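You operate a simulated robot arm through the tools that you are given. There is no shell and no other tool. Be economical: measure what you need, move in short steps, check, and stop when the job is done.

You are at the controls of a simulated robot arm. One attempt, no reset.

## Task
Reset the relief to blow at the lift card's pressure and check it.
Fine: vent shut, pump till it blows, read, turn the relief knob, pump again, then open the vent.

It is judged by the outcome, as a careful person would: the job done as asked, and still so three seconds after it is handed in. It fails if anything else is knocked over, pushed out of place, dropped, spilled or broken.

## Robot
A 6-joint arm with a two-finger parallel gripper, fixed in place. Base frame: the origin is at the foot of the arm, x ahead of it, y to its left, z up. Lengths are in mm, angles in degrees, forces in N, time in s.
Its first joint turns from -66.0 to 66.0 degrees. Payload 2.1 kg.
The TCP is the grasp point between the finger pads, 30 mm short of the fingertips. In the tool frame z runs along the fingers and y along their closing line. Largest opening 94 mm; finger width 28, thickness 10; the body of the gripper, 50 by 96 mm, starts 55 mm behind the TCP.
Orientation is that of the tool frame in the base frame, as a unit quaternion [w, x, y, z]. With the fingers straight down and closing along the base's y, the tool's x points along the base's -x, its y along +y and its z along -z.

## Interface
- The arm moves only by the tool drive_tool. Its arguments are lists of equal length, an entry for each row: "slide": the shift along the base's x, y, z in mm, a list of three; "dr": the turn, a rotation vector about the base's x, y, z in degrees, a list of three; "fingers": the opening in per cent of the stroke, from 0 (shut) to 100 (fully open). In form: {"slide": [[dx, dy, dz], ...], "dr": [[rx, ry, rz], ...], "fingers": [fingers, ...]}. A call has 1 to 20 rows; each row shifts and turns the commanded pose from where the row before left it. Rows are played at 5 a second. More than 50 mm and 8.6 degrees between two rows, or a gripper value outside its range, and nothing of the call is played. A pose out of reach is approached as far as the arm can. The call stops where the force on the tool passes 50 N (or 10 N more than at its start, if that is more) or the arm is blocked; 0.2 s more then pass. Each finger travels about 72 mm/s and halts on what it meets, pressing with about 21 N; the grip force reading is that of the motor and also rises with nothing between the fingers. The clock runs only during rows and for 0.2 s after the last one: add rows that do not move to give the fingers time. The reply holds the time, the measured pose of the TCP, the force on the tool along the base axes, the opening and the grip force, in the units named above and with some noise, and new pictures: "views" is both (left out), scene, wrist or none.
- Cameras (640 x 400 px; columns grow to the right, rows downward): "scene" is fixed at [56.8, -373.5, 483.4]; the picture's right is [0.75, -0.66, 0.00], its down [-0.38, -0.44, -0.81] and it looks along [0.53, 0.61, -0.58] (base axes); focal length 214 px, centre (320, 200). "wrist" rides on the gripper at [76, 14, -102] in the tool frame; the picture's right is [-0.18, 0.98, 0.00], its down [-0.75, -0.14, -0.64] and it looks along [-0.63, -0.12, 0.77] (tool axes); focal length 243 px, centre (320, 200). There is no depth. A picture from a camera that has moved, and an enlarged one, comes with that camera's place and axes in the base frame and with its lens.
- enlarge(camera, box): a new picture of the part [left, top, right, bottom] of that camera's present view, enlarged. The clock stands still meanwhile.
- sign_off(): hands the job in; it is judged then, once.

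Go step by step. Nothing tells you positions but the pictures and the camera data: compare them with the known pose of the tool, close in by small moves and look again before you grip or let go. The budget is 120 turns and 200 pictures, counting those below and the enlarged ones. Unless the task says otherwise, let go and move clear before handing in, and close with one line.

The tools are called after ">>>" as a command line: name --argument value ..., lists and objects as JSON in quotes. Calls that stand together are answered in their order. drive_tool: Moves the arm, as the interface text tells. Its arguments: {"type":"object","properties":{"slide":{"type":"array","items":{"type":"array","items":{"type":"number"}}},"dr":{"type":"array","items":{"type":"array","items":{"type":"number"}}},"fingers":{"type":"array","items":{"type":"number"}},"views":{"type":"string","enum":["both","scene","wrist","none"]}},"required":["slide","dr","fingers"]} The other tools are called the same way: enlarge (camera, box) takes an enlarged picture of a part of a camera's view; sign_off () hands the job in.

At the start:

```text
t: 0.0
eef_pos: [335.9, -27.7, 413.5]
tool_rot: [0.0, 0.001, 1.0, 0.0]
ft_force: [-0.3, -0.6, 0.4]
finger_gap: 93.9
finger_force: 0.2
```

scene: 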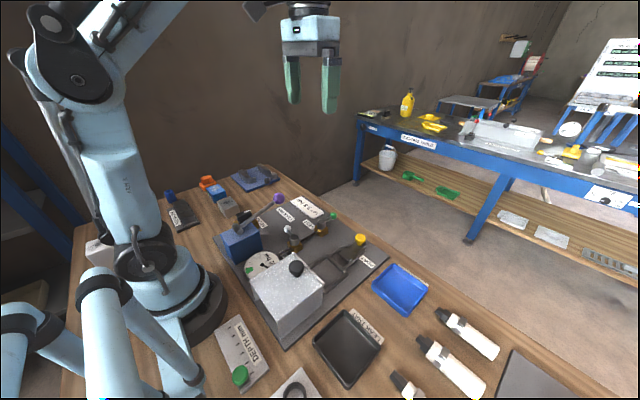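
wrist: 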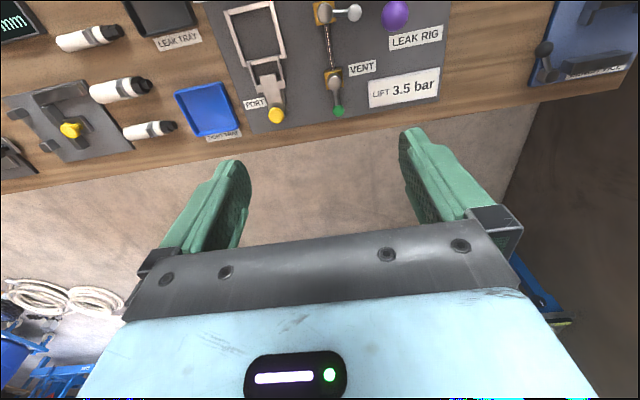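

I see a leak rig board with pump, vent, port clamp and a lift card reading 3.5 bar. I'll enlarge to understand the rig.

>>> enlarge --camera "scene" --box '[200, 170, 400, 350]'

>>> enlarge --camera "wrist" --box '[200, 0, 480, 150]'

>>> enlarge --camera "scene" --box '[205, 180, 345, 280]'

```text
2.22 times, centred on (300, 260) of scene
camera zoom: at [56.8, -373.5, 483.4], right [0.75, -0.66, 0.0], down [-0.38, -0.44, -0.81], along [0.53, 0.61, -0.58], focal length 477 px, centre (364, 67)
```

zoom: 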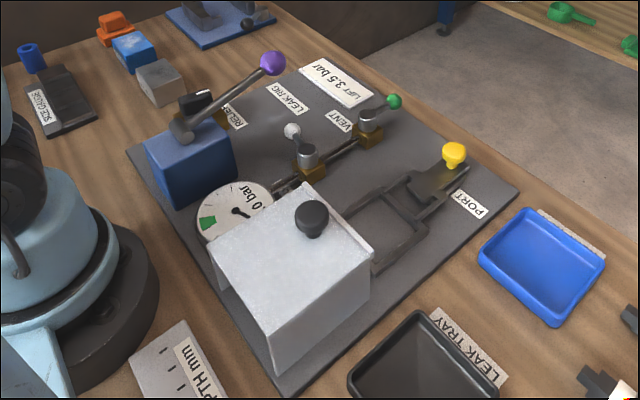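

```text
2.29 times, centred on (340, 75) of wrist
camera zoom: at [260.4, -13.7, 516.8], right [0.18, 0.98, 0.0], down [0.75, -0.14, 0.64], along [0.63, -0.12, -0.77], focal length 555 px, centre (274, 486)
```

zoom: 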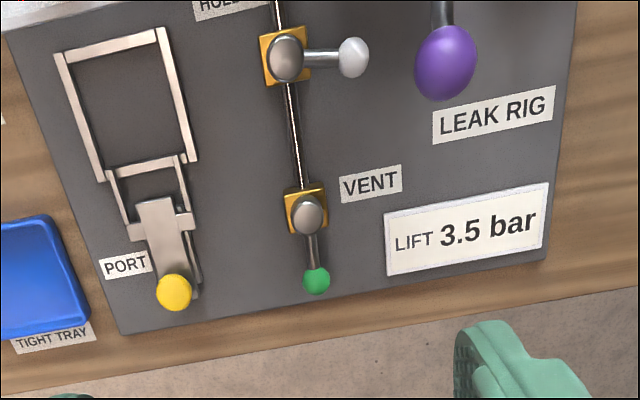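

```text
4.00 times, centred on (275, 230) of scene
camera zoom: at [56.8, -373.5, 483.4], right [0.75, -0.66, 0.0], down [-0.38, -0.44, -0.81], along [0.53, 0.61, -0.58], focal length 858 px, centre (500, 80)
```

zoom: 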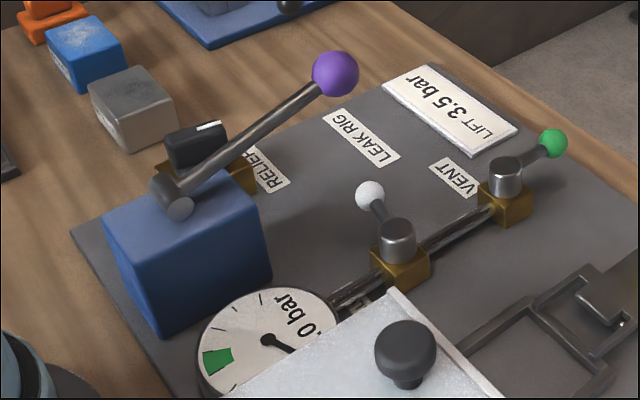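

The vent handle (green) lies along the pipe, so it's open; the pump lever is the purple one and the relief knob sits behind the pump. I'll pull the arm back so the wrist camera can see the whole rig.

>>> drive_tool --slide '[[-40, 0, 0], [-40, 0, 0], [-40, 0, 0], [0, 0, 0]]' --dr '[[0, 0, 0], [0, 0, 0], [0, 0, 0], [0, 0, 0]]' --fingers '[100, 100, 100, 100]'

```text
t: 1.0
eef_pos: [216.7, -28.0, 414.6]
tool_rot: [0.001, 0.0, 1.0, -0.001]
ft_force: [-0.1, -0.2, -0.5]
finger_gap: 94.0
finger_force: 0.1
camera wrist: at [141.5, -13.3, 516.7], right [0.18, 0.98, 0.0], down [0.75, -0.14, 0.64], along [0.63, -0.12, -0.77], focal length 243 px, centre (320, 200)
```

scene: 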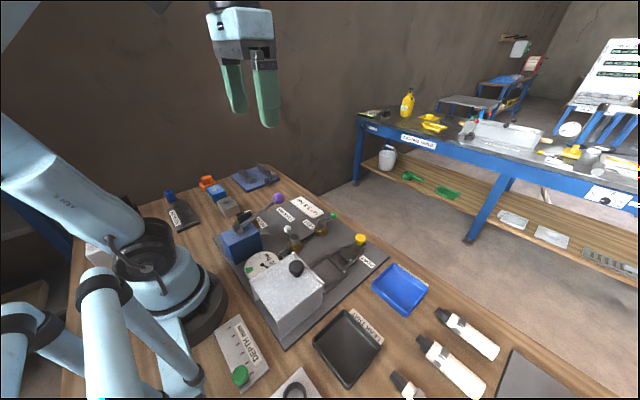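
wrist: 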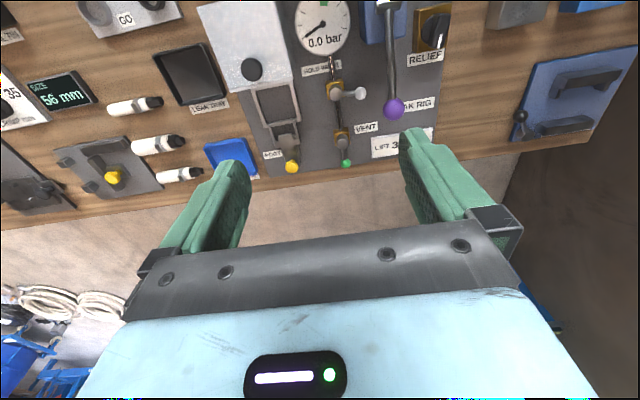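

>>> enlarge --camera "wrist" --box '[270, 0, 450, 110]'

>>> enlarge --camera "wrist" --box '[280, 0, 370, 60]'

>>> enlarge --camera "wrist" --box '[240, 80, 440, 180]'

```text
3.56 times, centred on (360, 55) of wrist
camera zoom: at [141.5, -13.3, 516.7], right [0.18, 0.98, 0.0], down [0.75, -0.14, 0.64], along [0.63, -0.12, -0.77], focal length 863 px, centre (178, 716)
```

zoom: 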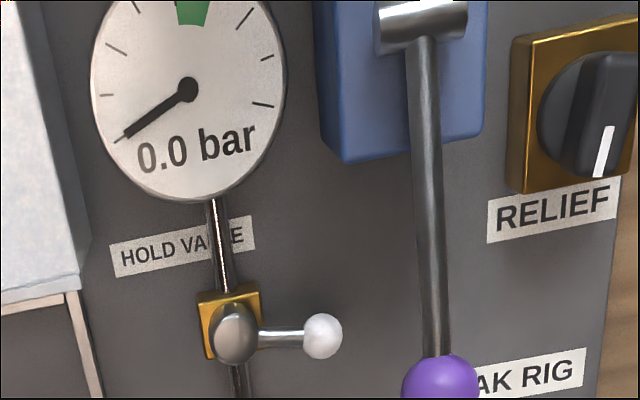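

```text
6.67 times, centred on (325, 30) of wrist
camera zoom: at [141.5, -13.3, 516.7], right [0.18, 0.98, 0.0], down [0.75, -0.14, 0.64], along [0.63, -0.12, -0.77], focal length 1618 px, centre (287, 1333)
```

zoom: 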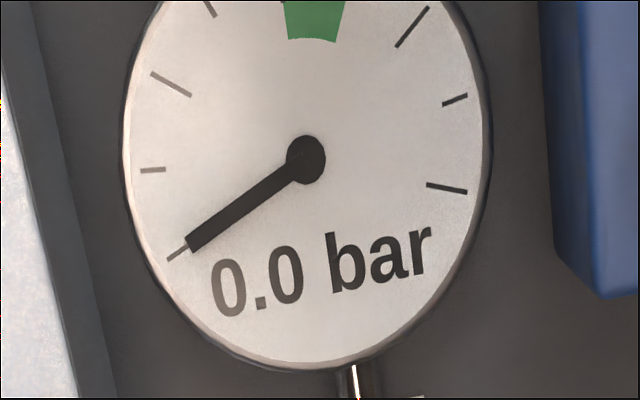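

```text
3.20 times, centred on (340, 130) of wrist
camera zoom: at [141.5, -13.3, 516.7], right [0.18, 0.98, 0.0], down [0.75, -0.14, 0.64], along [0.63, -0.12, -0.77], focal length 776 px, centre (256, 424)
```

zoom: 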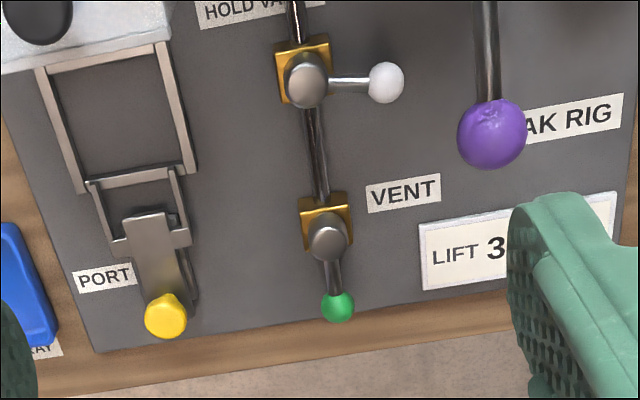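

Gauge, pump, hold valve, vent and relief are all identified. I'll close the fingers and move over the vent handle to localise it.

>>> drive_tool --slide '[[26, 0, -32], [26, 0, -32], [26, 0, -32], [26, 0, -32], [26, 0, -32], [26, 0, -32], [26, 0, -32], [0, 0, 0]]' --dr '[[0, 0, 0], [0, 0, 0], [0, 0, 0], [0, 0, 0], [0, 0, 0], [0, 0, 0], [0, 0, 0], [0, 0, 0]]' --fingers '[100, 80, 60, 40, 20, 0, 0, 0]'

```text
t: 2.8
eef_pos: [400.6, -27.5, 192.0]
tool_rot: [0.001, 0.0, 1.0, -0.001]
ft_force: [0.1, -0.7, -0.3]
finger_gap: 0.1
finger_force: 21.8
camera wrist: at [324.5, -13.6, 294.5], right [0.18, 0.98, 0.0], down [0.75, -0.14, 0.64], along [0.63, -0.12, -0.77], focal length 243 px, centre (320, 200)
```

scene: 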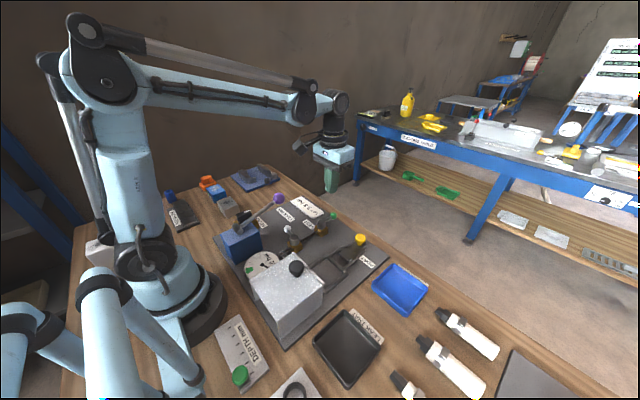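
wrist: 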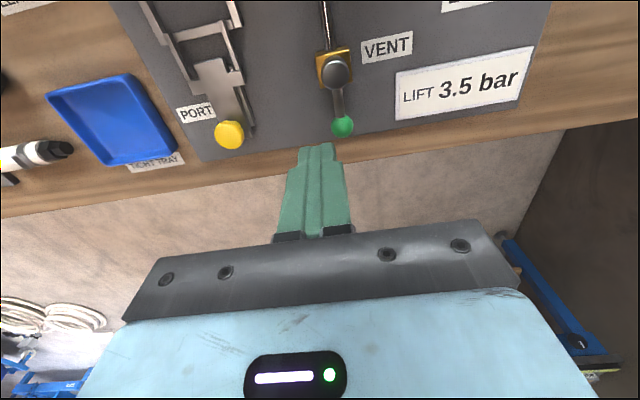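

The vent ball appears near (422,-11), z about 65. I'll lower the closed fingers on its −y side and look.

>>> drive_tool --slide '[[12, -12, -30], [12, -8, -35], [0, 0, -30], [0, 0, 0]]' --dr '[[0, 0, 0], [0, 0, 0], [0, 0, 0], [0, 0, 0]]' --fingers '[0, 0, 0, 0]'

>>> enlarge --camera "scene" --box '[280, 160, 400, 260]'

```text
t: 3.8
eef_pos: [421.7, -47.7, 95.0]
tool_rot: [0.0, 0.0, 1.0, 0.0]
ft_force: [0.3, 0.5, 0.2]
finger_gap: 0.0
finger_force: 21.2
camera wrist: at [346.8, -33.8, 196.7], right [0.18, 0.98, 0.0], down [0.75, -0.14, 0.64], along [0.63, -0.12, -0.77], focal length 243 px, centre (320, 200)
```

scene: 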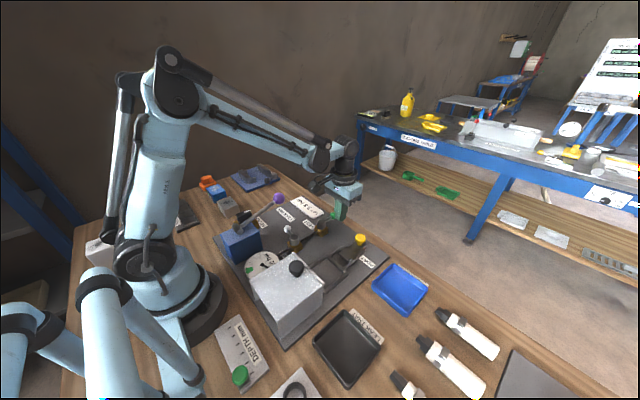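
wrist: 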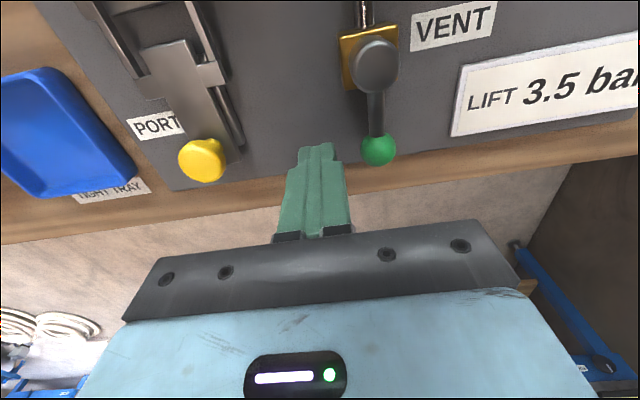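

```text
4.00 times, centred on (340, 210) of scene
camera zoom: at [56.8, -373.5, 483.4], right [0.75, -0.66, 0.0], down [-0.38, -0.44, -0.81], along [0.53, 0.61, -0.58], focal length 858 px, centre (240, 160)
```

zoom: 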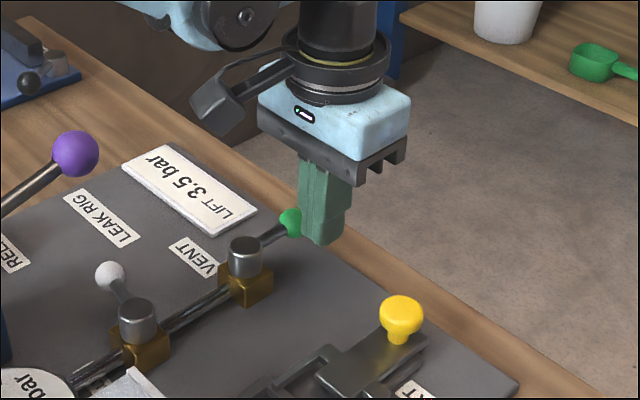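

Fingers are beside the ball at the right height. I'll sweep it along its arc to cross the pipe (toward the VENT label).

>>> drive_tool --slide '[[1, 13, 0], [0, 14, 0], [0, 13, 0], [-4, 12, 0], [-5, 11, 0], [-6, 7, 0], [-6, 7, 0], [-8, 6, 0], [0, 0, 0]]' --dr '[[0, 0, 0], [0, 0, 0], [0, 0, 0], [0, 0, 0], [0, 0, 0], [0, 0, 0], [0, 0, 0], [0, 0, 0], [0, 0, 0]]' --fingers '[0, 0, 0, 0, 0, 0, 0, 0, 0]'

>>> enlarge --camera "scene" --box '[260, 160, 380, 260]'

```text
t: 5.8
eef_pos: [394.3, 36.0, 97.1]
tool_rot: [0.0, 0.0, 1.0, 0.0]
ft_force: [0.2, -0.3, -0.4]
finger_gap: 0.0
finger_force: 20.4
camera wrist: at [318.2, 49.5, 198.8], right [0.18, 0.98, 0.0], down [0.75, -0.14, 0.64], along [0.63, -0.12, -0.77], focal length 243 px, centre (320, 200)
```

scene: 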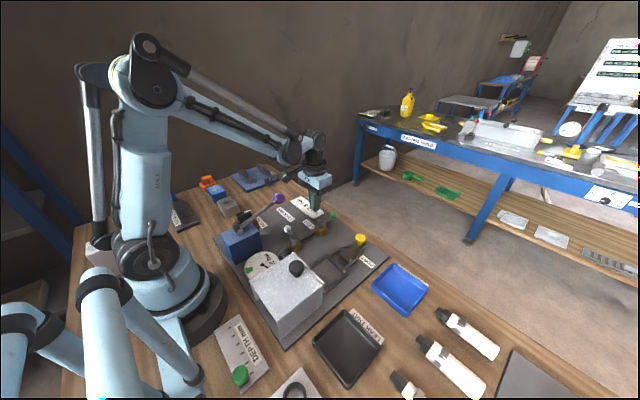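
wrist: 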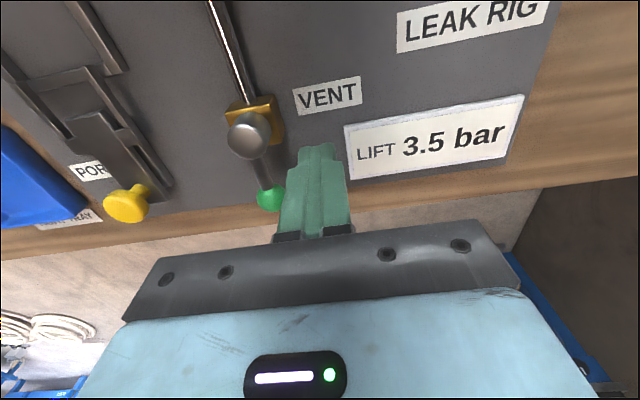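

```text
4.00 times, centred on (320, 210) of scene
camera zoom: at [56.8, -373.5, 483.4], right [0.75, -0.66, 0.0], down [-0.38, -0.44, -0.81], along [0.53, 0.61, -0.58], focal length 858 px, centre (320, 160)
```

zoom: 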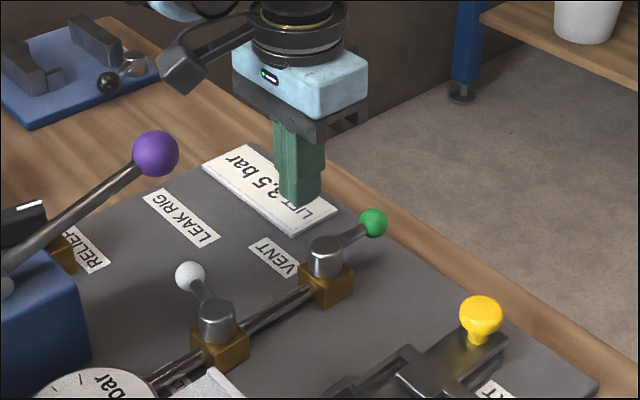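

The fingers passed over the ball; it's lower than I thought (centre nearer z≈57). I'll go back to the −y side and go lower.

>>> drive_tool --slide '[[5, 0, 30], [15, -43, 0], [14, -43, 0], [0, 0, -28], [0, 0, -5], [0, 0, 0]]' --dr '[[0, 0, 0], [0, 0, 0], [0, 0, 0], [0, 0, 0], [0, 0, 0], [0, 0, 0]]' --fingers '[0, 0, 0, 0, 0, 0]'

>>> enlarge --camera "scene" --box '[300, 180, 372, 240]'

```text
t: 7.2
eef_pos: [426.4, -52.2, 92.1]
tool_rot: [0.0, 0.0, 1.0, 0.001]
ft_force: [0.4, -0.5, -0.3]
finger_gap: 0.0
finger_force: 20.7
camera wrist: at [351.8, -38.1, 194.4], right [0.18, 0.98, 0.0], down [0.75, -0.14, 0.64], along [0.63, -0.12, -0.77], focal length 243 px, centre (320, 200)
```

scene: 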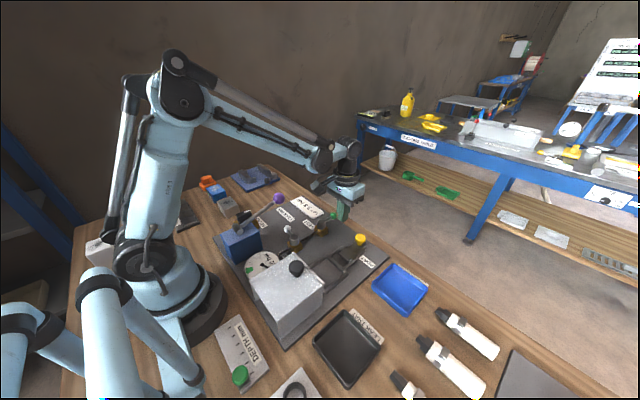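
wrist: 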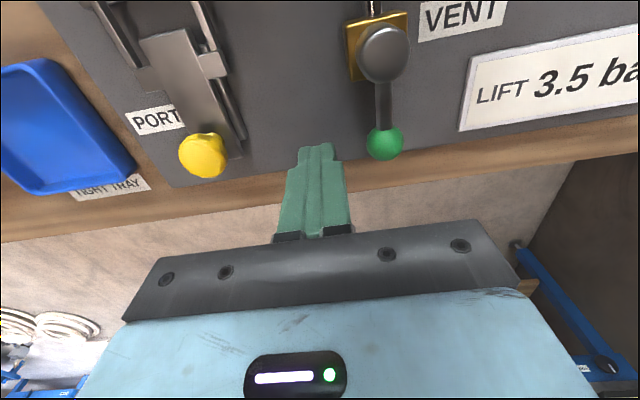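

```text
6.67 times, centred on (336, 210) of scene
camera zoom: at [56.8, -373.5, 483.4], right [0.75, -0.66, 0.0], down [-0.38, -0.44, -0.81], along [0.53, 0.61, -0.58], focal length 1430 px, centre (213, 133)
```

zoom: 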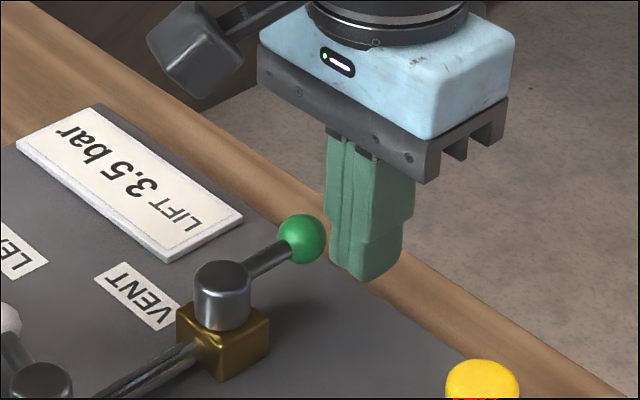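

Triangulation puts the ball centre near (427,-12,54), so I need the tips lower still. I'll descend carefully and check for contact.

>>> drive_tool --slide '[[0, 0, -4], [0, 0, -4], [0, 0, -4], [0, 0, 0]]' --dr '[[0, 0, 0], [0, 0, 0], [0, 0, 0], [0, 0, 0]]' --fingers '[0, 0, 0, 0]' --views "none"

>>> enlarge --camera "scene" --box '[300, 180, 372, 240]'

```text
t: 8.2
eef_pos: [427.5, -51.7, 80.2]
tool_rot: [0.0, -0.001, 1.0, 0.0]
ft_force: [-0.2, 0.7, -0.4]
finger_gap: 0.0
finger_force: 20.9
```

```text
6.67 times, centred on (336, 210) of scene
camera zoom: at [56.8, -373.5, 483.4], right [0.75, -0.66, 0.0], down [-0.38, -0.44, -0.81], along [0.53, 0.61, -0.58], focal length 1430 px, centre (213, 133)
```

zoom: 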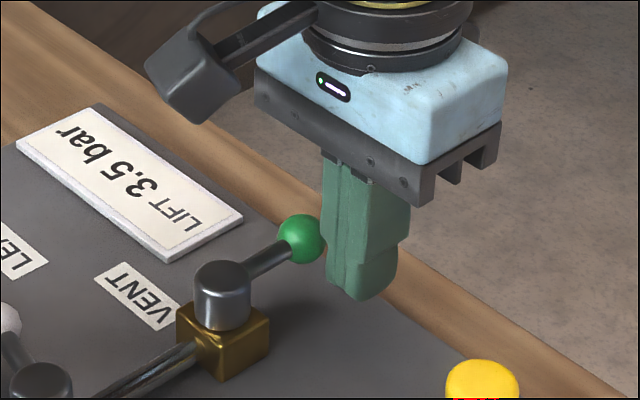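

No contact yet at tip z≈50, with finger alongside the ball. Sweep the first portion of the arc and look.

>>> drive_tool --slide '[[0, 12, 0], [0, 12, 0], [1, 12, 0], [0, 11, 0], [-4, 9, 0], [-4, 8, 0], [0, 0, 0]]' --dr '[[0, 0, 0], [0, 0, 0], [0, 0, 0], [0, 0, 0], [0, 0, 0], [0, 0, 0], [0, 0, 0]]' --fingers '[0, 0, 0, 0, 0, 0, 0]' --views "wrist"

>>> enlarge --camera "scene" --box '[290, 180, 362, 240]'

```text
t: 9.0
eef_pos: [427.5, -29.9, 81.3]
tool_rot: [-0.001, 0.008, 1.0, -0.015]
ft_force: [-2.3, -10.5, 1.5]
finger_gap: 0.0
finger_force: 21.0
stopped in row 3: the force on the tool passed its limit (the readings are from after the stop); the commanded pose is now the measured one
camera wrist: at [352.2, -11.8, 182.3], right [0.2, 0.98, -0.03], down [0.75, -0.13, 0.64], along [0.63, -0.15, -0.76], focal length 243 px, centre (320, 200)
```

wrist: 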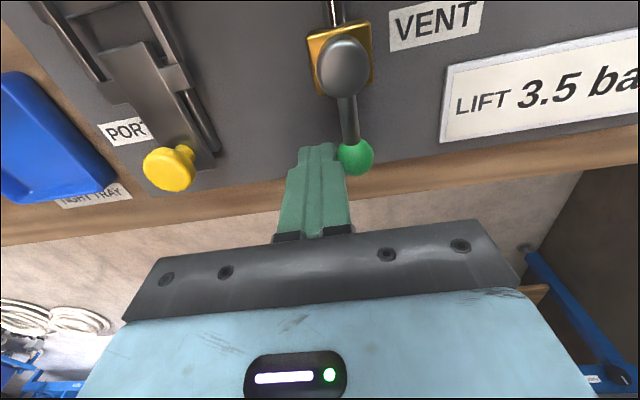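

```text
6.67 times, centred on (326, 210) of scene
camera zoom: at [56.8, -373.5, 483.4], right [0.75, -0.66, 0.0], down [-0.38, -0.44, -0.81], along [0.53, 0.61, -0.58], focal length 1430 px, centre (280, 133)
```

zoom: 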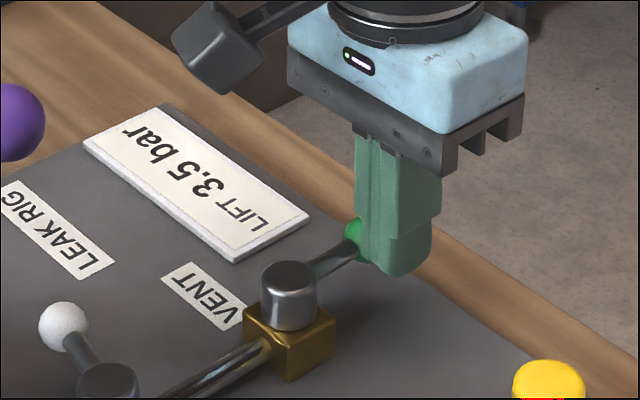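

The ball is contacted but the handle is against its stop that way, so it must turn toward −y. I'll back off, straighten, and go to the +y side.

>>> drive_tool --slide '[[0, -8, 0], [0, -4, 30], [0, 35, 10], [0, 30, 0], [0, 0, 0]]' --dr '[[1.7, 0, 0.9], [0, 0, 0], [0, 0, 0], [0, 0, 0], [0, 0, 0]]' --fingers '[0, 0, 0, 0, 0]' --views "wrist"

```text
t: 10.2
eef_pos: [426.8, 23.1, 121.0]
tool_rot: [-0.001, -0.002, 1.0, 0.002]
ft_force: [-0.6, -1.0, -0.4]
finger_gap: 0.1
finger_force: 21.2
camera wrist: at [352.0, 36.4, 223.0], right [0.18, 0.98, 0.0], down [0.75, -0.14, 0.64], along [0.63, -0.11, -0.77], focal length 243 px, centre (320, 200)
```

wrist: 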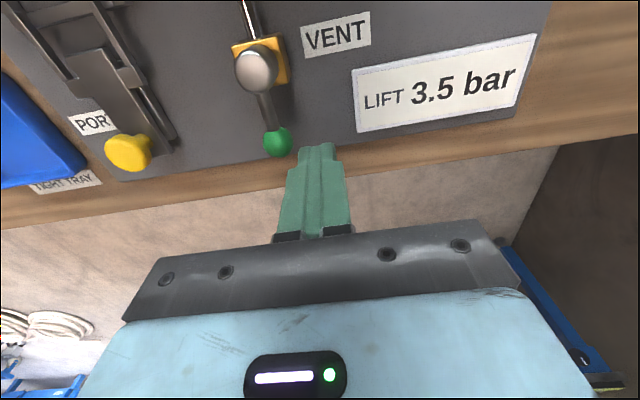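

Now lowering on the +y side and sweeping toward −y.

>>> drive_tool --slide '[[0, -3, -20], [0, 0, -19], [0, -10, 0], [1, -11, 0], [1, -11, 0], [0, -11, 0], [-3, -9, 0], [-4, -8, 0], [-4, -8, 0], [0, 0, 0]]' --dr '[[0, 0, 0], [0, 0, 0], [0, 0, 0], [0, 0, 0], [0, 0, 0], [0, 0, 0], [0, 0, 0], [0, 0, 0], [0, 0, 0], [0, 0, 0]]' --fingers '[0, 0, 0, 0, 0, 0, 0, 0, 0, 0]' --views "wrist"

>>> enlarge --camera "scene" --box '[290, 180, 386, 260]'

```text
t: 12.4
eef_pos: [418.8, -47.9, 80.2]
tool_rot: [-0.001, -0.002, 1.0, 0.001]
ft_force: [-0.3, 0.1, 0.5]
finger_gap: 0.1
finger_force: 21.0
camera wrist: at [343.4, -34.4, 183.5], right [0.18, 0.98, 0.0], down [0.75, -0.14, 0.64], along [0.63, -0.11, -0.77], focal length 243 px, centre (320, 200)
```

wrist: 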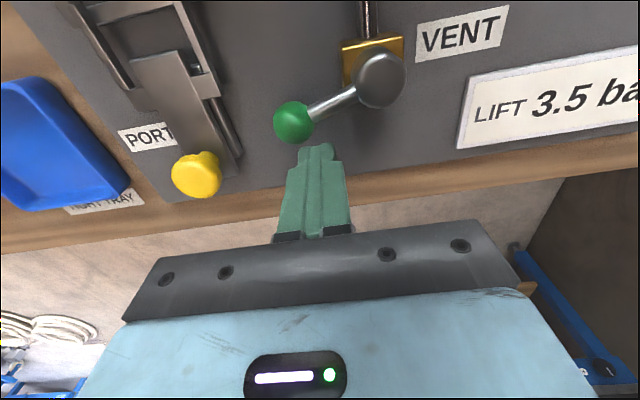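

```text
5.00 times, centred on (338, 220) of scene
camera zoom: at [56.8, -373.5, 483.4], right [0.75, -0.66, 0.0], down [-0.38, -0.44, -0.81], along [0.53, 0.61, -0.58], focal length 1072 px, centre (230, 100)
```

zoom: 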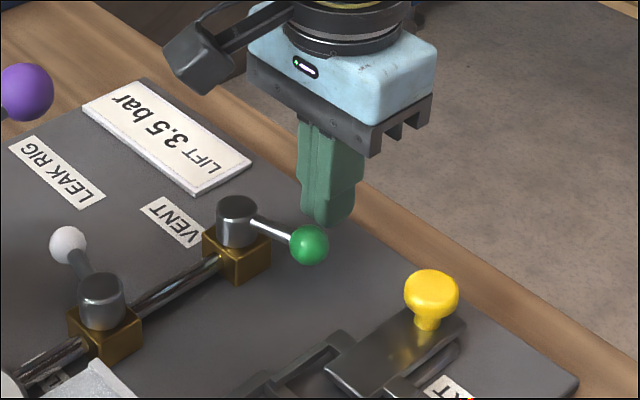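

It's turning. Continue to fully across the pipe (stop).

>>> drive_tool --slide '[[-5, -6, 0], [-5, -5, 0], [-5, -5, 0], [-5, -5, 0], [-5, -3, 0], [-5, 0, 0], [-4, 0, 0], [0, 0, 0]]' --dr '[[0, 0, 0], [0, 0, 0], [0, 0, 0], [0, 0, 0], [0, 0, 0], [0, 0, 0], [0, 0, 0], [0, 0, 0]]' --fingers '[0, 0, 0, 0, 0, 0, 0, 0]' --views "wrist"

>>> enlarge --camera "scene" --box '[280, 180, 376, 260]'

```text
t: 13.1
eef_pos: [412.6, -53.9, 81.2]
tool_rot: [0.011, -0.004, 1.0, 0.008]
ft_force: [10.4, 2.2, -1.9]
finger_gap: 0.1
finger_force: 20.9
stopped in row 3: the force on the tool passed its limit (the readings are from after the stop); the commanded pose is now the measured one
camera wrist: at [335.3, -42.8, 182.6], right [0.17, 0.98, 0.02], down [0.74, -0.14, 0.66], along [0.65, -0.1, -0.75], focal length 243 px, centre (320, 200)
```

wrist: 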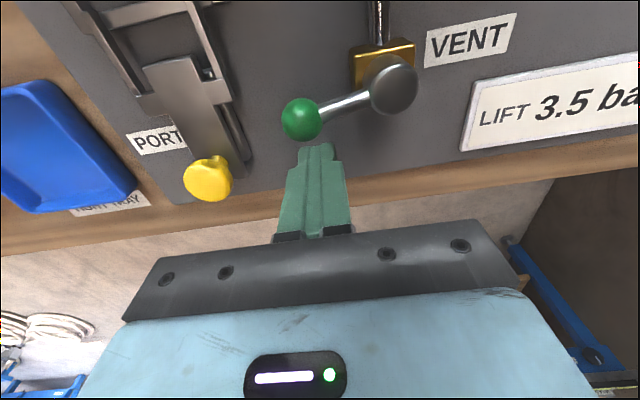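

```text
5.00 times, centred on (328, 220) of scene
camera zoom: at [56.8, -373.5, 483.4], right [0.75, -0.66, 0.0], down [-0.38, -0.44, -0.81], along [0.53, 0.61, -0.58], focal length 1072 px, centre (280, 100)
```

zoom: 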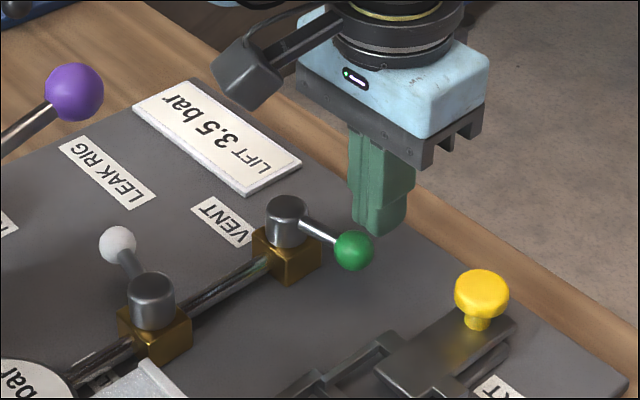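

Firm stop reached. I'll back off, straighten and look from above to judge the handle angle.

>>> drive_tool --slide '[[8, 0, 0], [0, 0, 40], [-30, 20, 30], [-40, 10, 20], [0, 0, 0]]' --dr '[[0.9, -1.2, -0.5], [0, 0, 0], [0, 0, 0], [0, 0, 0], [0, 0, 0]]' --fingers '[0, 0, 0, 0, 0]' --views "wrist"

>>> enlarge --camera "scene" --box '[200, 180, 360, 280]'

```text
t: 14.3
eef_pos: [347.5, -26.5, 173.0]
tool_rot: [0.02, 0.001, 1.0, 0.015]
ft_force: [1.0, 0.3, -0.1]
finger_gap: 0.1
finger_force: 20.2
camera wrist: at [267.1, -16.2, 272.8], right [0.18, 0.98, 0.04], down [0.73, -0.16, 0.67], along [0.66, -0.1, -0.74], focal length 243 px, centre (320, 200)
```

wrist: 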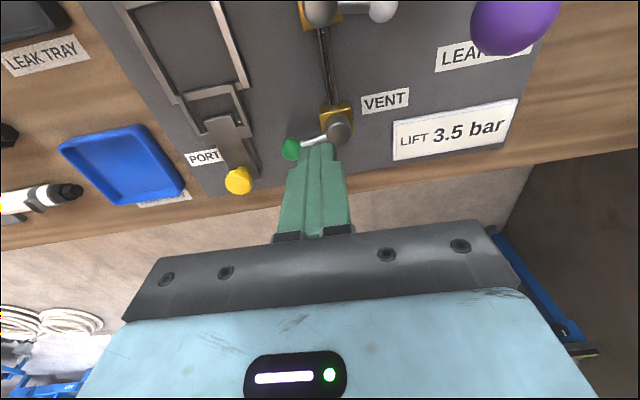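

```text
4.00 times, centred on (280, 230) of scene
camera zoom: at [56.8, -373.5, 483.4], right [0.75, -0.66, 0.0], down [-0.38, -0.44, -0.81], along [0.53, 0.61, -0.58], focal length 858 px, centre (480, 80)
```

zoom: 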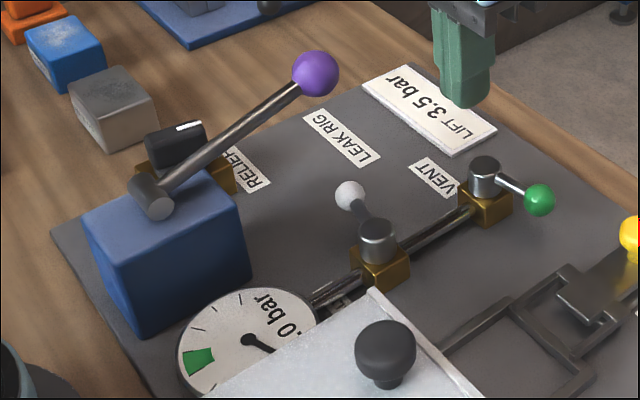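

The vent is across the pipe at its stop. Next: straighten the tool, open the fingers and move above the purple pump ball (about (293,75,133)).

>>> drive_tool --slide '[[0, 0, 40], [-27, 33, 0], [-27, 33, 0], [0, 35, 0], [0, 0, 0], [0, 0, 0]]' --dr '[[-1.7, 2.3, 0.1], [0, 0, 0], [0, 0, 0], [0, 0, 0], [0, 0, 0], [0, 0, 0]]' --fingers '[20, 40, 60, 65, 65, 65]'

```text
t: 15.7
eef_pos: [294.1, 74.4, 213.0]
tool_rot: [0.0, 0.0, 1.0, -0.001]
ft_force: [-0.6, 0.2, -0.1]
finger_gap: 60.9
finger_force: 0.0
camera wrist: at [218.4, 88.1, 314.4], right [0.18, 0.98, 0.0], down [0.75, -0.14, 0.64], along [0.63, -0.12, -0.77], focal length 243 px, centre (320, 200)
```

scene: 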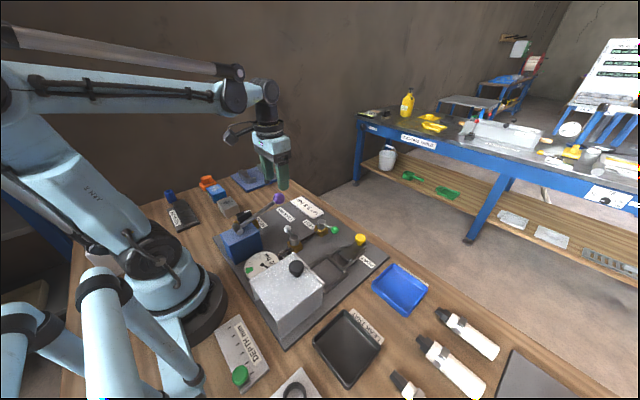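
wrist: 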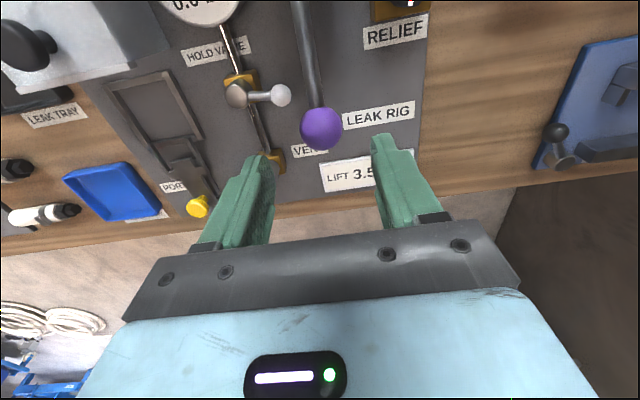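

The ball is centred between the fingers below me. Descend, grip it gently, and check.

>>> drive_tool --slide '[[0, 0, -35], [0, 0, -30], [0, 0, 0], [0, 0, 0], [0, 0, 0]]' --dr '[[0, 0, 0], [0, 0, 0], [0, 0, 0], [0, 0, 0], [0, 0, 0]]' --fingers '[65, 65, 45, 25, 15]' --views "wrist"

>>> enlarge --camera "scene" --box '[200, 170, 344, 290]'

```text
t: 16.9
eef_pos: [293.2, 74.7, 145.2]
tool_rot: [0.0, -0.001, 1.0, 0.003]
ft_force: [0.3, 25.2, -12.5]
finger_gap: 33.0
finger_force: 44.9
camera wrist: at [217.9, 87.8, 248.1], right [0.18, 0.98, 0.01], down [0.75, -0.14, 0.64], along [0.63, -0.11, -0.77], focal length 243 px, centre (320, 200)
```

wrist: 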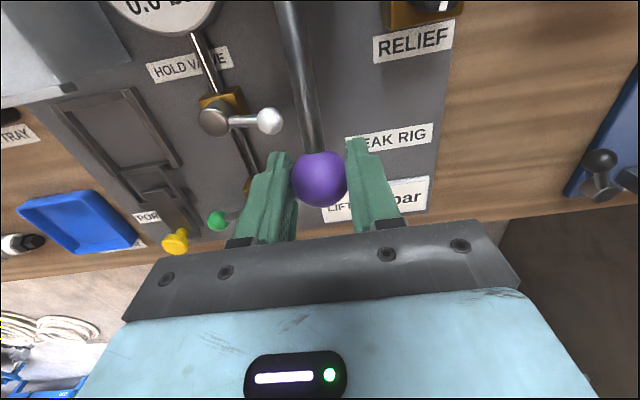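

```text
3.33 times, centred on (272, 230) of scene
camera zoom: at [56.9, -373.5, 483.4], right [0.75, -0.66, 0.0], down [-0.38, -0.44, -0.81], along [0.53, 0.61, -0.58], focal length 715 px, centre (480, 100)
```

zoom: 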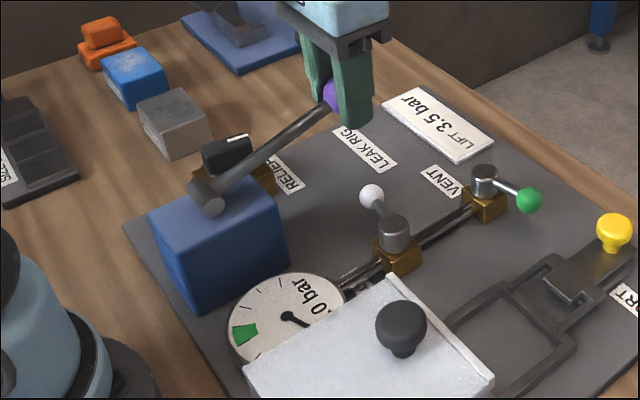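

Gripped. Try a short downstroke to feel the lever.

>>> drive_tool --slide '[[0.5, 1.5, -6], [0.7, 0, -6], [0.5, 0, -6], [0.3, 0, -6], [0, 0, 0]]' --dr '[[0, 0, 0], [0, 0, 0], [0, 0, 0], [0, 0, 0], [0, 0, 0]]' --fingers '[22, 22, 22, 22, 22]' --views "none"

>>> enlarge --camera "scene" --box '[200, 170, 344, 290]'

```text
t: 18.1
eef_pos: [297.3, 75.6, 122.2]
tool_rot: [0.0, 0.0, 1.0, -0.001]
ft_force: [4.0, -6.5, 12.9]
finger_gap: 33.1
finger_force: 45.2
```

```text
3.33 times, centred on (272, 230) of scene
camera zoom: at [56.8, -373.6, 483.4], right [0.75, -0.66, 0.0], down [-0.38, -0.44, -0.81], along [0.53, 0.61, -0.58], focal length 715 px, centre (480, 100)
```

zoom: 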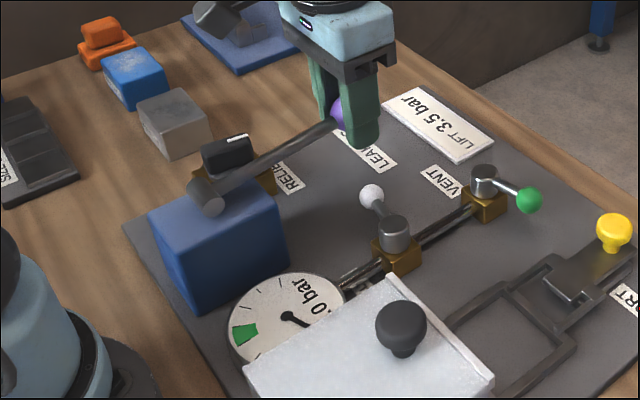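

Lever moves easily. Continue the downstroke.

>>> drive_tool --slide '[[-0.3, 0, -6], [-0.5, 0, -6], [-0.7, 0, -6], [-1, 0, -6], [0, 0, 0]]' --dr '[[0, 0, 0], [0, 0, 0], [0, 0, 0], [0, 0, 0], [0, 0, 0]]' --fingers '[22, 22, 22, 22, 22]' --views "none"

>>> enlarge --camera "scene" --box '[200, 170, 344, 290]'

```text
t: 19.3
eef_pos: [297.1, 74.1, 99.2]
tool_rot: [0.002, -0.001, 1.0, -0.003]
ft_force: [19.2, -24.2, 10.2]
finger_gap: 33.3
finger_force: 45.1
```

```text
3.33 times, centred on (272, 230) of scene
camera zoom: at [56.8, -373.6, 483.4], right [0.75, -0.66, 0.0], down [-0.38, -0.44, -0.81], along [0.53, 0.61, -0.58], focal length 715 px, centre (480, 100)
```

zoom: 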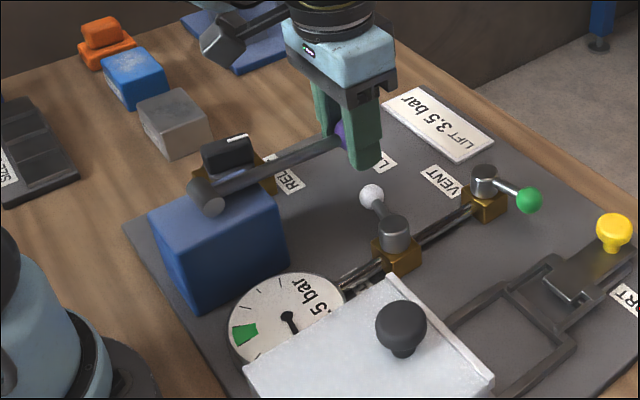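

The gauge now shows x.5 — pressure builds on the downstroke. I'll test how far down the stroke goes.

>>> drive_tool --slide '[[2, -1, -5], [0, 0, -5], [0, 0, -5], [0, 0, 0]]' --dr '[[0, 0, 0], [0, 0, 0], [0, 0, 0], [0, 0, 0]]' --fingers '[22, 22, 22, 22]' --views "none"

>>> enlarge --camera "scene" --box '[200, 170, 344, 290]'

```text
t: 20.2
eef_pos: [295.7, 75.3, 84.1]
tool_rot: [-0.003, 0.0, 1.0, -0.004]
ft_force: [-3.6, -1.6, 18.4]
finger_gap: 33.7
finger_force: 44.7
stopped in row 4: the force on the tool passed its limit (the readings are from after the stop); the commanded pose is now the measured one
```

```text
3.33 times, centred on (272, 230) of scene
camera zoom: at [56.8, -373.5, 483.4], right [0.75, -0.66, 0.0], down [-0.38, -0.44, -0.81], along [0.53, 0.61, -0.58], focal length 715 px, centre (480, 100)
```

zoom: 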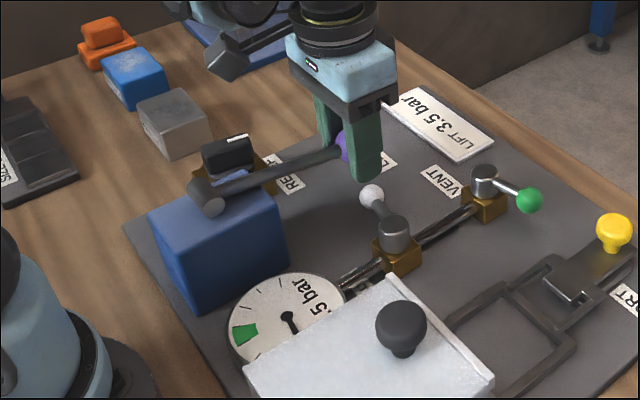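

Bottom of the stroke is about z≈87. One full cycle up and down, then read the gauge.

>>> drive_tool --slide '[[0.8, 0, 10], [0.7, 0, 10], [0.3, 0, 10], [-0.5, 0, 10], [-1.3, 0, 10], [-2.2, 0, 10], [0, 0, 0], [2.2, 0, -10], [1.3, 0, -10], [0.5, 0, -10], [-0.3, 0, -10], [-0.7, 0, -10], [-0.4, 0, -6], [0, 0, 0]]' --dr '[[0, 0, 0], [0, 0, 0], [0, 0, 0], [0, 0, 0], [0, 0, 0], [0, 0, 0], [0, 0, 0], [0, 0, 0], [0, 0, 0], [0, 0, 0], [0, 0, 0], [0, 0, 0], [0, 0, 0], [0, 0, 0]]' --fingers '[22, 22, 22, 22, 22, 22, 22, 22, 22, 22, 22, 22, 22, 22]' --views "wrist"

>>> enlarge --camera "scene" --box '[220, 220, 316, 280]'

```text
t: 23.2
eef_pos: [296.8, 74.4, 89.9]
tool_rot: [0.001, -0.001, 1.0, -0.004]
ft_force: [28.3, -9.8, 8.9]
finger_gap: 33.6
finger_force: 45.6
camera wrist: at [221.5, 89.8, 192.0], right [0.18, 0.98, -0.01], down [0.75, -0.13, 0.64], along [0.63, -0.12, -0.77], focal length 243 px, centre (320, 200)
```

wrist: 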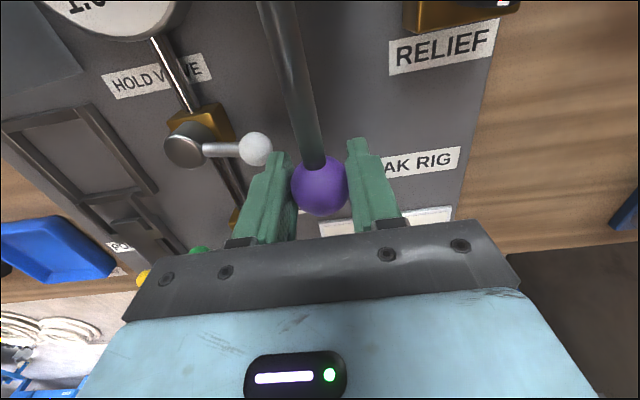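

```text
6.67 times, centred on (268, 250) of scene
camera zoom: at [56.8, -373.5, 483.4], right [0.75, -0.66, 0.0], down [-0.38, -0.44, -0.81], along [0.53, 0.61, -0.58], focal length 1430 px, centre (667, -133)
```

zoom: 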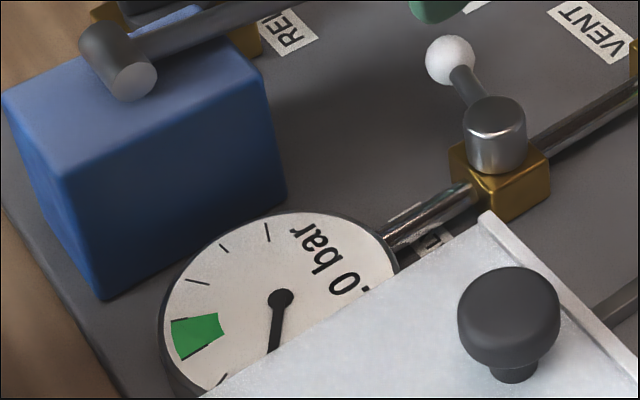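

1.0 bar: 0.5 bar per stroke. Keep pumping one stroke at a time, watching the gauge.

>>> drive_tool --slide '[[1.3, 0, 8], [0.7, 0, 10], [0.3, 0, 10], [-0.5, 0, 10], [-1.3, 0, 10], [-1.7, 0, 8], [0, 0, 0], [1.7, 0, -8], [1.3, 0, -10], [0.5, 0, -10], [-0.3, 0, -10], [-0.7, 0, -10], [-0.4, 0, -8], [0, 0, 0]]' --dr '[[0, 0, 0], [0, 0, 0], [0, 0, 0], [0, 0, 0], [0, 0, 0], [0, 0, 0], [0, 0, 0], [0, 0, 0], [0, 0, 0], [0, 0, 0], [0, 0, 0], [0, 0, 0], [0, 0, 0], [0, 0, 0]]' --fingers '[22, 22, 22, 22, 22, 22, 22, 22, 22, 22, 22, 22, 22, 22]' --views "none"

>>> enlarge --camera "scene" --box '[220, 220, 316, 280]'

```text
t: 26.2
eef_pos: [297.5, 75.3, 87.1]
tool_rot: [-0.002, 0.0, 1.0, -0.007]
ft_force: [14.4, -22.8, 10.5]
finger_gap: 33.5
finger_force: 45.4
```

```text
6.67 times, centred on (268, 250) of scene
camera zoom: at [56.8, -373.5, 483.4], right [0.75, -0.66, 0.0], down [-0.38, -0.44, -0.81], along [0.53, 0.61, -0.58], focal length 1430 px, centre (667, -133)
```

zoom: 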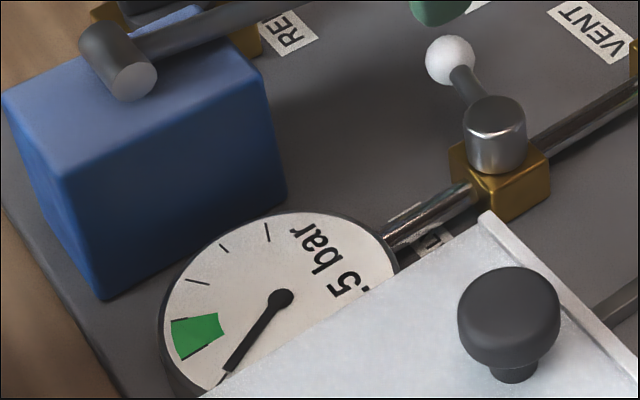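

1.5 bar. Next stroke.

>>> drive_tool --slide '[[0.4, -0.5, 8], [0.7, 0, 10], [0.3, 0, 10], [-0.5, 0, 10], [-1.3, 0, 10], [-1.7, 0, 9], [0, 0, 0], [1.7, 0, -9], [1.3, 0, -10], [0.5, 0, -10], [-0.3, 0, -10], [-0.7, 0, -10], [-0.4, 0, -7], [0, 0, 0]]' --dr '[[0, 0, 0], [0, 0, 0], [0, 0, 0], [0, 0, 0], [0, 0, 0], [0, 0, 0], [0, 0, 0], [0, 0, 0], [0, 0, 0], [0, 0, 0], [0, 0, 0], [0, 0, 0], [0, 0, 0], [0, 0, 0]]' --fingers '[22, 22, 22, 22, 22, 22, 22, 22, 22, 22, 22, 22, 22, 22]' --views "none"

>>> enlarge --camera "scene" --box '[220, 220, 316, 280]'

```text
t: 29.2
eef_pos: [296.9, 75.4, 88.1]
tool_rot: [-0.002, 0.0, 1.0, -0.005]
ft_force: [14.9, -7.1, 10.2]
finger_gap: 33.6
finger_force: 45.4
```

```text
6.67 times, centred on (268, 250) of scene
camera zoom: at [56.8, -373.5, 483.4], right [0.75, -0.66, 0.0], down [-0.38, -0.44, -0.81], along [0.53, 0.61, -0.58], focal length 1430 px, centre (667, -133)
```

zoom: 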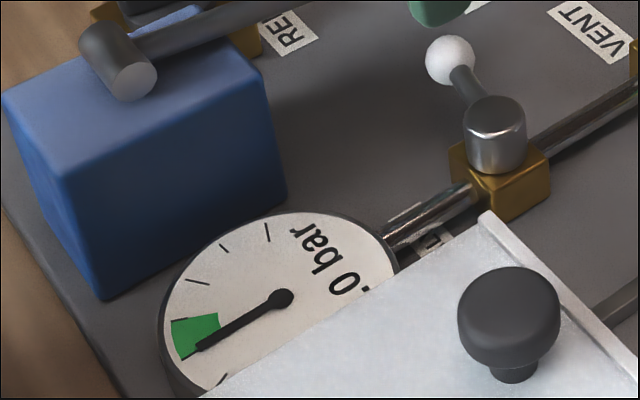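

2.0 bar. Next stroke.

>>> drive_tool --slide '[[0.4, -0.5, 8], [0.7, 0, 10], [0.3, 0, 10], [-0.5, 0, 10], [-1.3, 0, 10], [-1.7, 0, 9], [0, 0, 0], [1.7, 0, -9], [1.3, 0, -10], [0.5, 0, -10], [-0.3, 0, -10], [-0.7, 0, -10], [-0.4, 0, -8], [0, 0, 0]]' --dr '[[0, 0, 0], [0, 0, 0], [0, 0, 0], [0, 0, 0], [0, 0, 0], [0, 0, 0], [0, 0, 0], [0, 0, 0], [0, 0, 0], [0, 0, 0], [0, 0, 0], [0, 0, 0], [0, 0, 0], [0, 0, 0]]' --fingers '[22, 22, 22, 22, 22, 22, 22, 22, 22, 22, 22, 22, 22, 22]' --views "none"

>>> enlarge --camera "scene" --box '[220, 220, 316, 280]'

```text
t: 32.2
eef_pos: [296.3, 75.4, 90.4]
tool_rot: [-0.002, -0.001, 1.0, -0.003]
ft_force: [12.9, 22.5, 6.1]
finger_gap: 33.8
finger_force: 45.1
```

```text
6.67 times, centred on (268, 250) of scene
camera zoom: at [56.8, -373.5, 483.4], right [0.75, -0.66, 0.0], down [-0.38, -0.44, -0.81], along [0.53, 0.61, -0.58], focal length 1430 px, centre (667, -133)
```

zoom: 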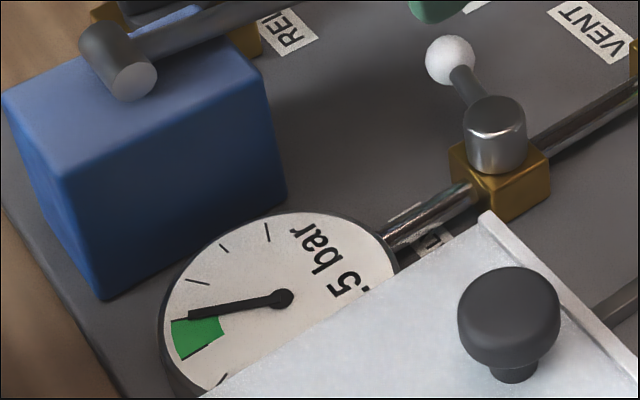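

2.5 bar. Next stroke.

>>> drive_tool --slide '[[0.4, 0.3, 8], [0.7, 0, 10], [0.3, 0, 10], [-0.5, 0, 10], [-1.3, 0, 10], [-1.7, 0, 9], [0, 0, 0], [1.7, 0, -9], [1.3, 0, -10], [0.5, 0, -10], [-0.3, 0, -10], [-0.7, 0, -10], [-0.4, 0, -8], [0, 0, 0]]' --dr '[[0, 0, 0], [0, 0, 0], [0, 0, 0], [0, 0, 0], [0, 0, 0], [0, 0, 0], [0, 0, 0], [0, 0, 0], [0, 0, 0], [0, 0, 0], [0, 0, 0], [0, 0, 0], [0, 0, 0], [0, 0, 0]]' --fingers '[22, 22, 22, 22, 22, 22, 22, 22, 22, 22, 22, 22, 22, 22]' --views "none"

>>> enlarge --camera "scene" --box '[220, 220, 316, 280]'

```text
t: 35.2
eef_pos: [298.1, 75.7, 89.0]
tool_rot: [-0.002, 0.0, 1.0, -0.004]
ft_force: [15.2, 10.7, 9.0]
finger_gap: 33.6
finger_force: 45.1
```

```text
6.67 times, centred on (268, 250) of scene
camera zoom: at [56.8, -373.5, 483.4], right [0.75, -0.66, 0.0], down [-0.38, -0.44, -0.81], along [0.53, 0.61, -0.58], focal length 1430 px, centre (667, -133)
```

zoom: 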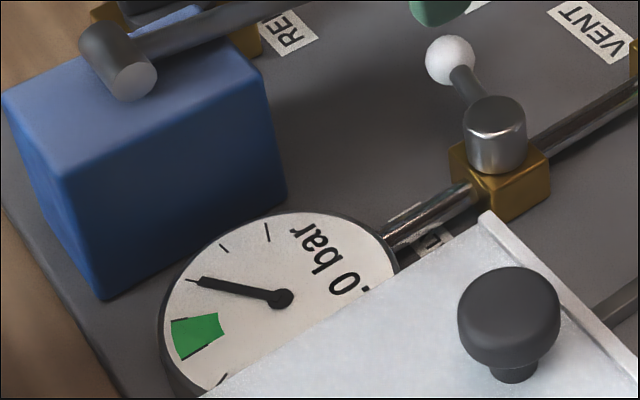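

3.0 bar, not blown yet. Next stroke.

>>> drive_tool --slide '[[0.4, 0, 8], [0.7, 0, 10], [0.3, 0, 10], [-0.5, 0, 10], [-1.3, 0, 10], [-1.7, 0, 9], [0, 0, 0], [1.7, 0, -9], [1.3, 0, -10], [0.5, 0, -10], [-0.3, 0, -10], [-0.7, 0, -10], [-0.4, 0, -8], [0, 0, 0]]' --dr '[[0, 0, 0], [0, 0, 0], [0, 0, 0], [0, 0, 0], [0, 0, 0], [0, 0, 0], [0, 0, 0], [0, 0, 0], [0, 0, 0], [0, 0, 0], [0, 0, 0], [0, 0, 0], [0, 0, 0], [0, 0, 0]]' --fingers '[22, 22, 22, 22, 22, 22, 22, 22, 22, 22, 22, 22, 22, 22]' --views "none"

>>> enlarge --camera "scene" --box '[220, 220, 316, 280]'

```text
t: 38.2
eef_pos: [299.4, 74.0, 89.4]
tool_rot: [0.0, 0.0, 1.0, -0.004]
ft_force: [25.0, 13.7, 11.1]
finger_gap: 33.4
finger_force: 45.2
```

```text
6.67 times, centred on (268, 250) of scene
camera zoom: at [56.8, -373.5, 483.4], right [0.75, -0.66, 0.0], down [-0.38, -0.44, -0.81], along [0.53, 0.61, -0.58], focal length 1430 px, centre (667, -133)
```

zoom: 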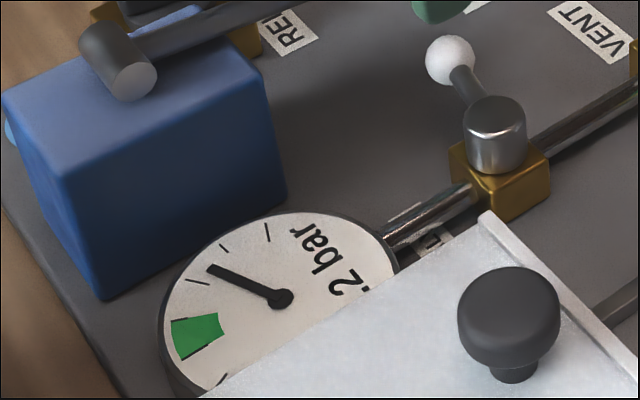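

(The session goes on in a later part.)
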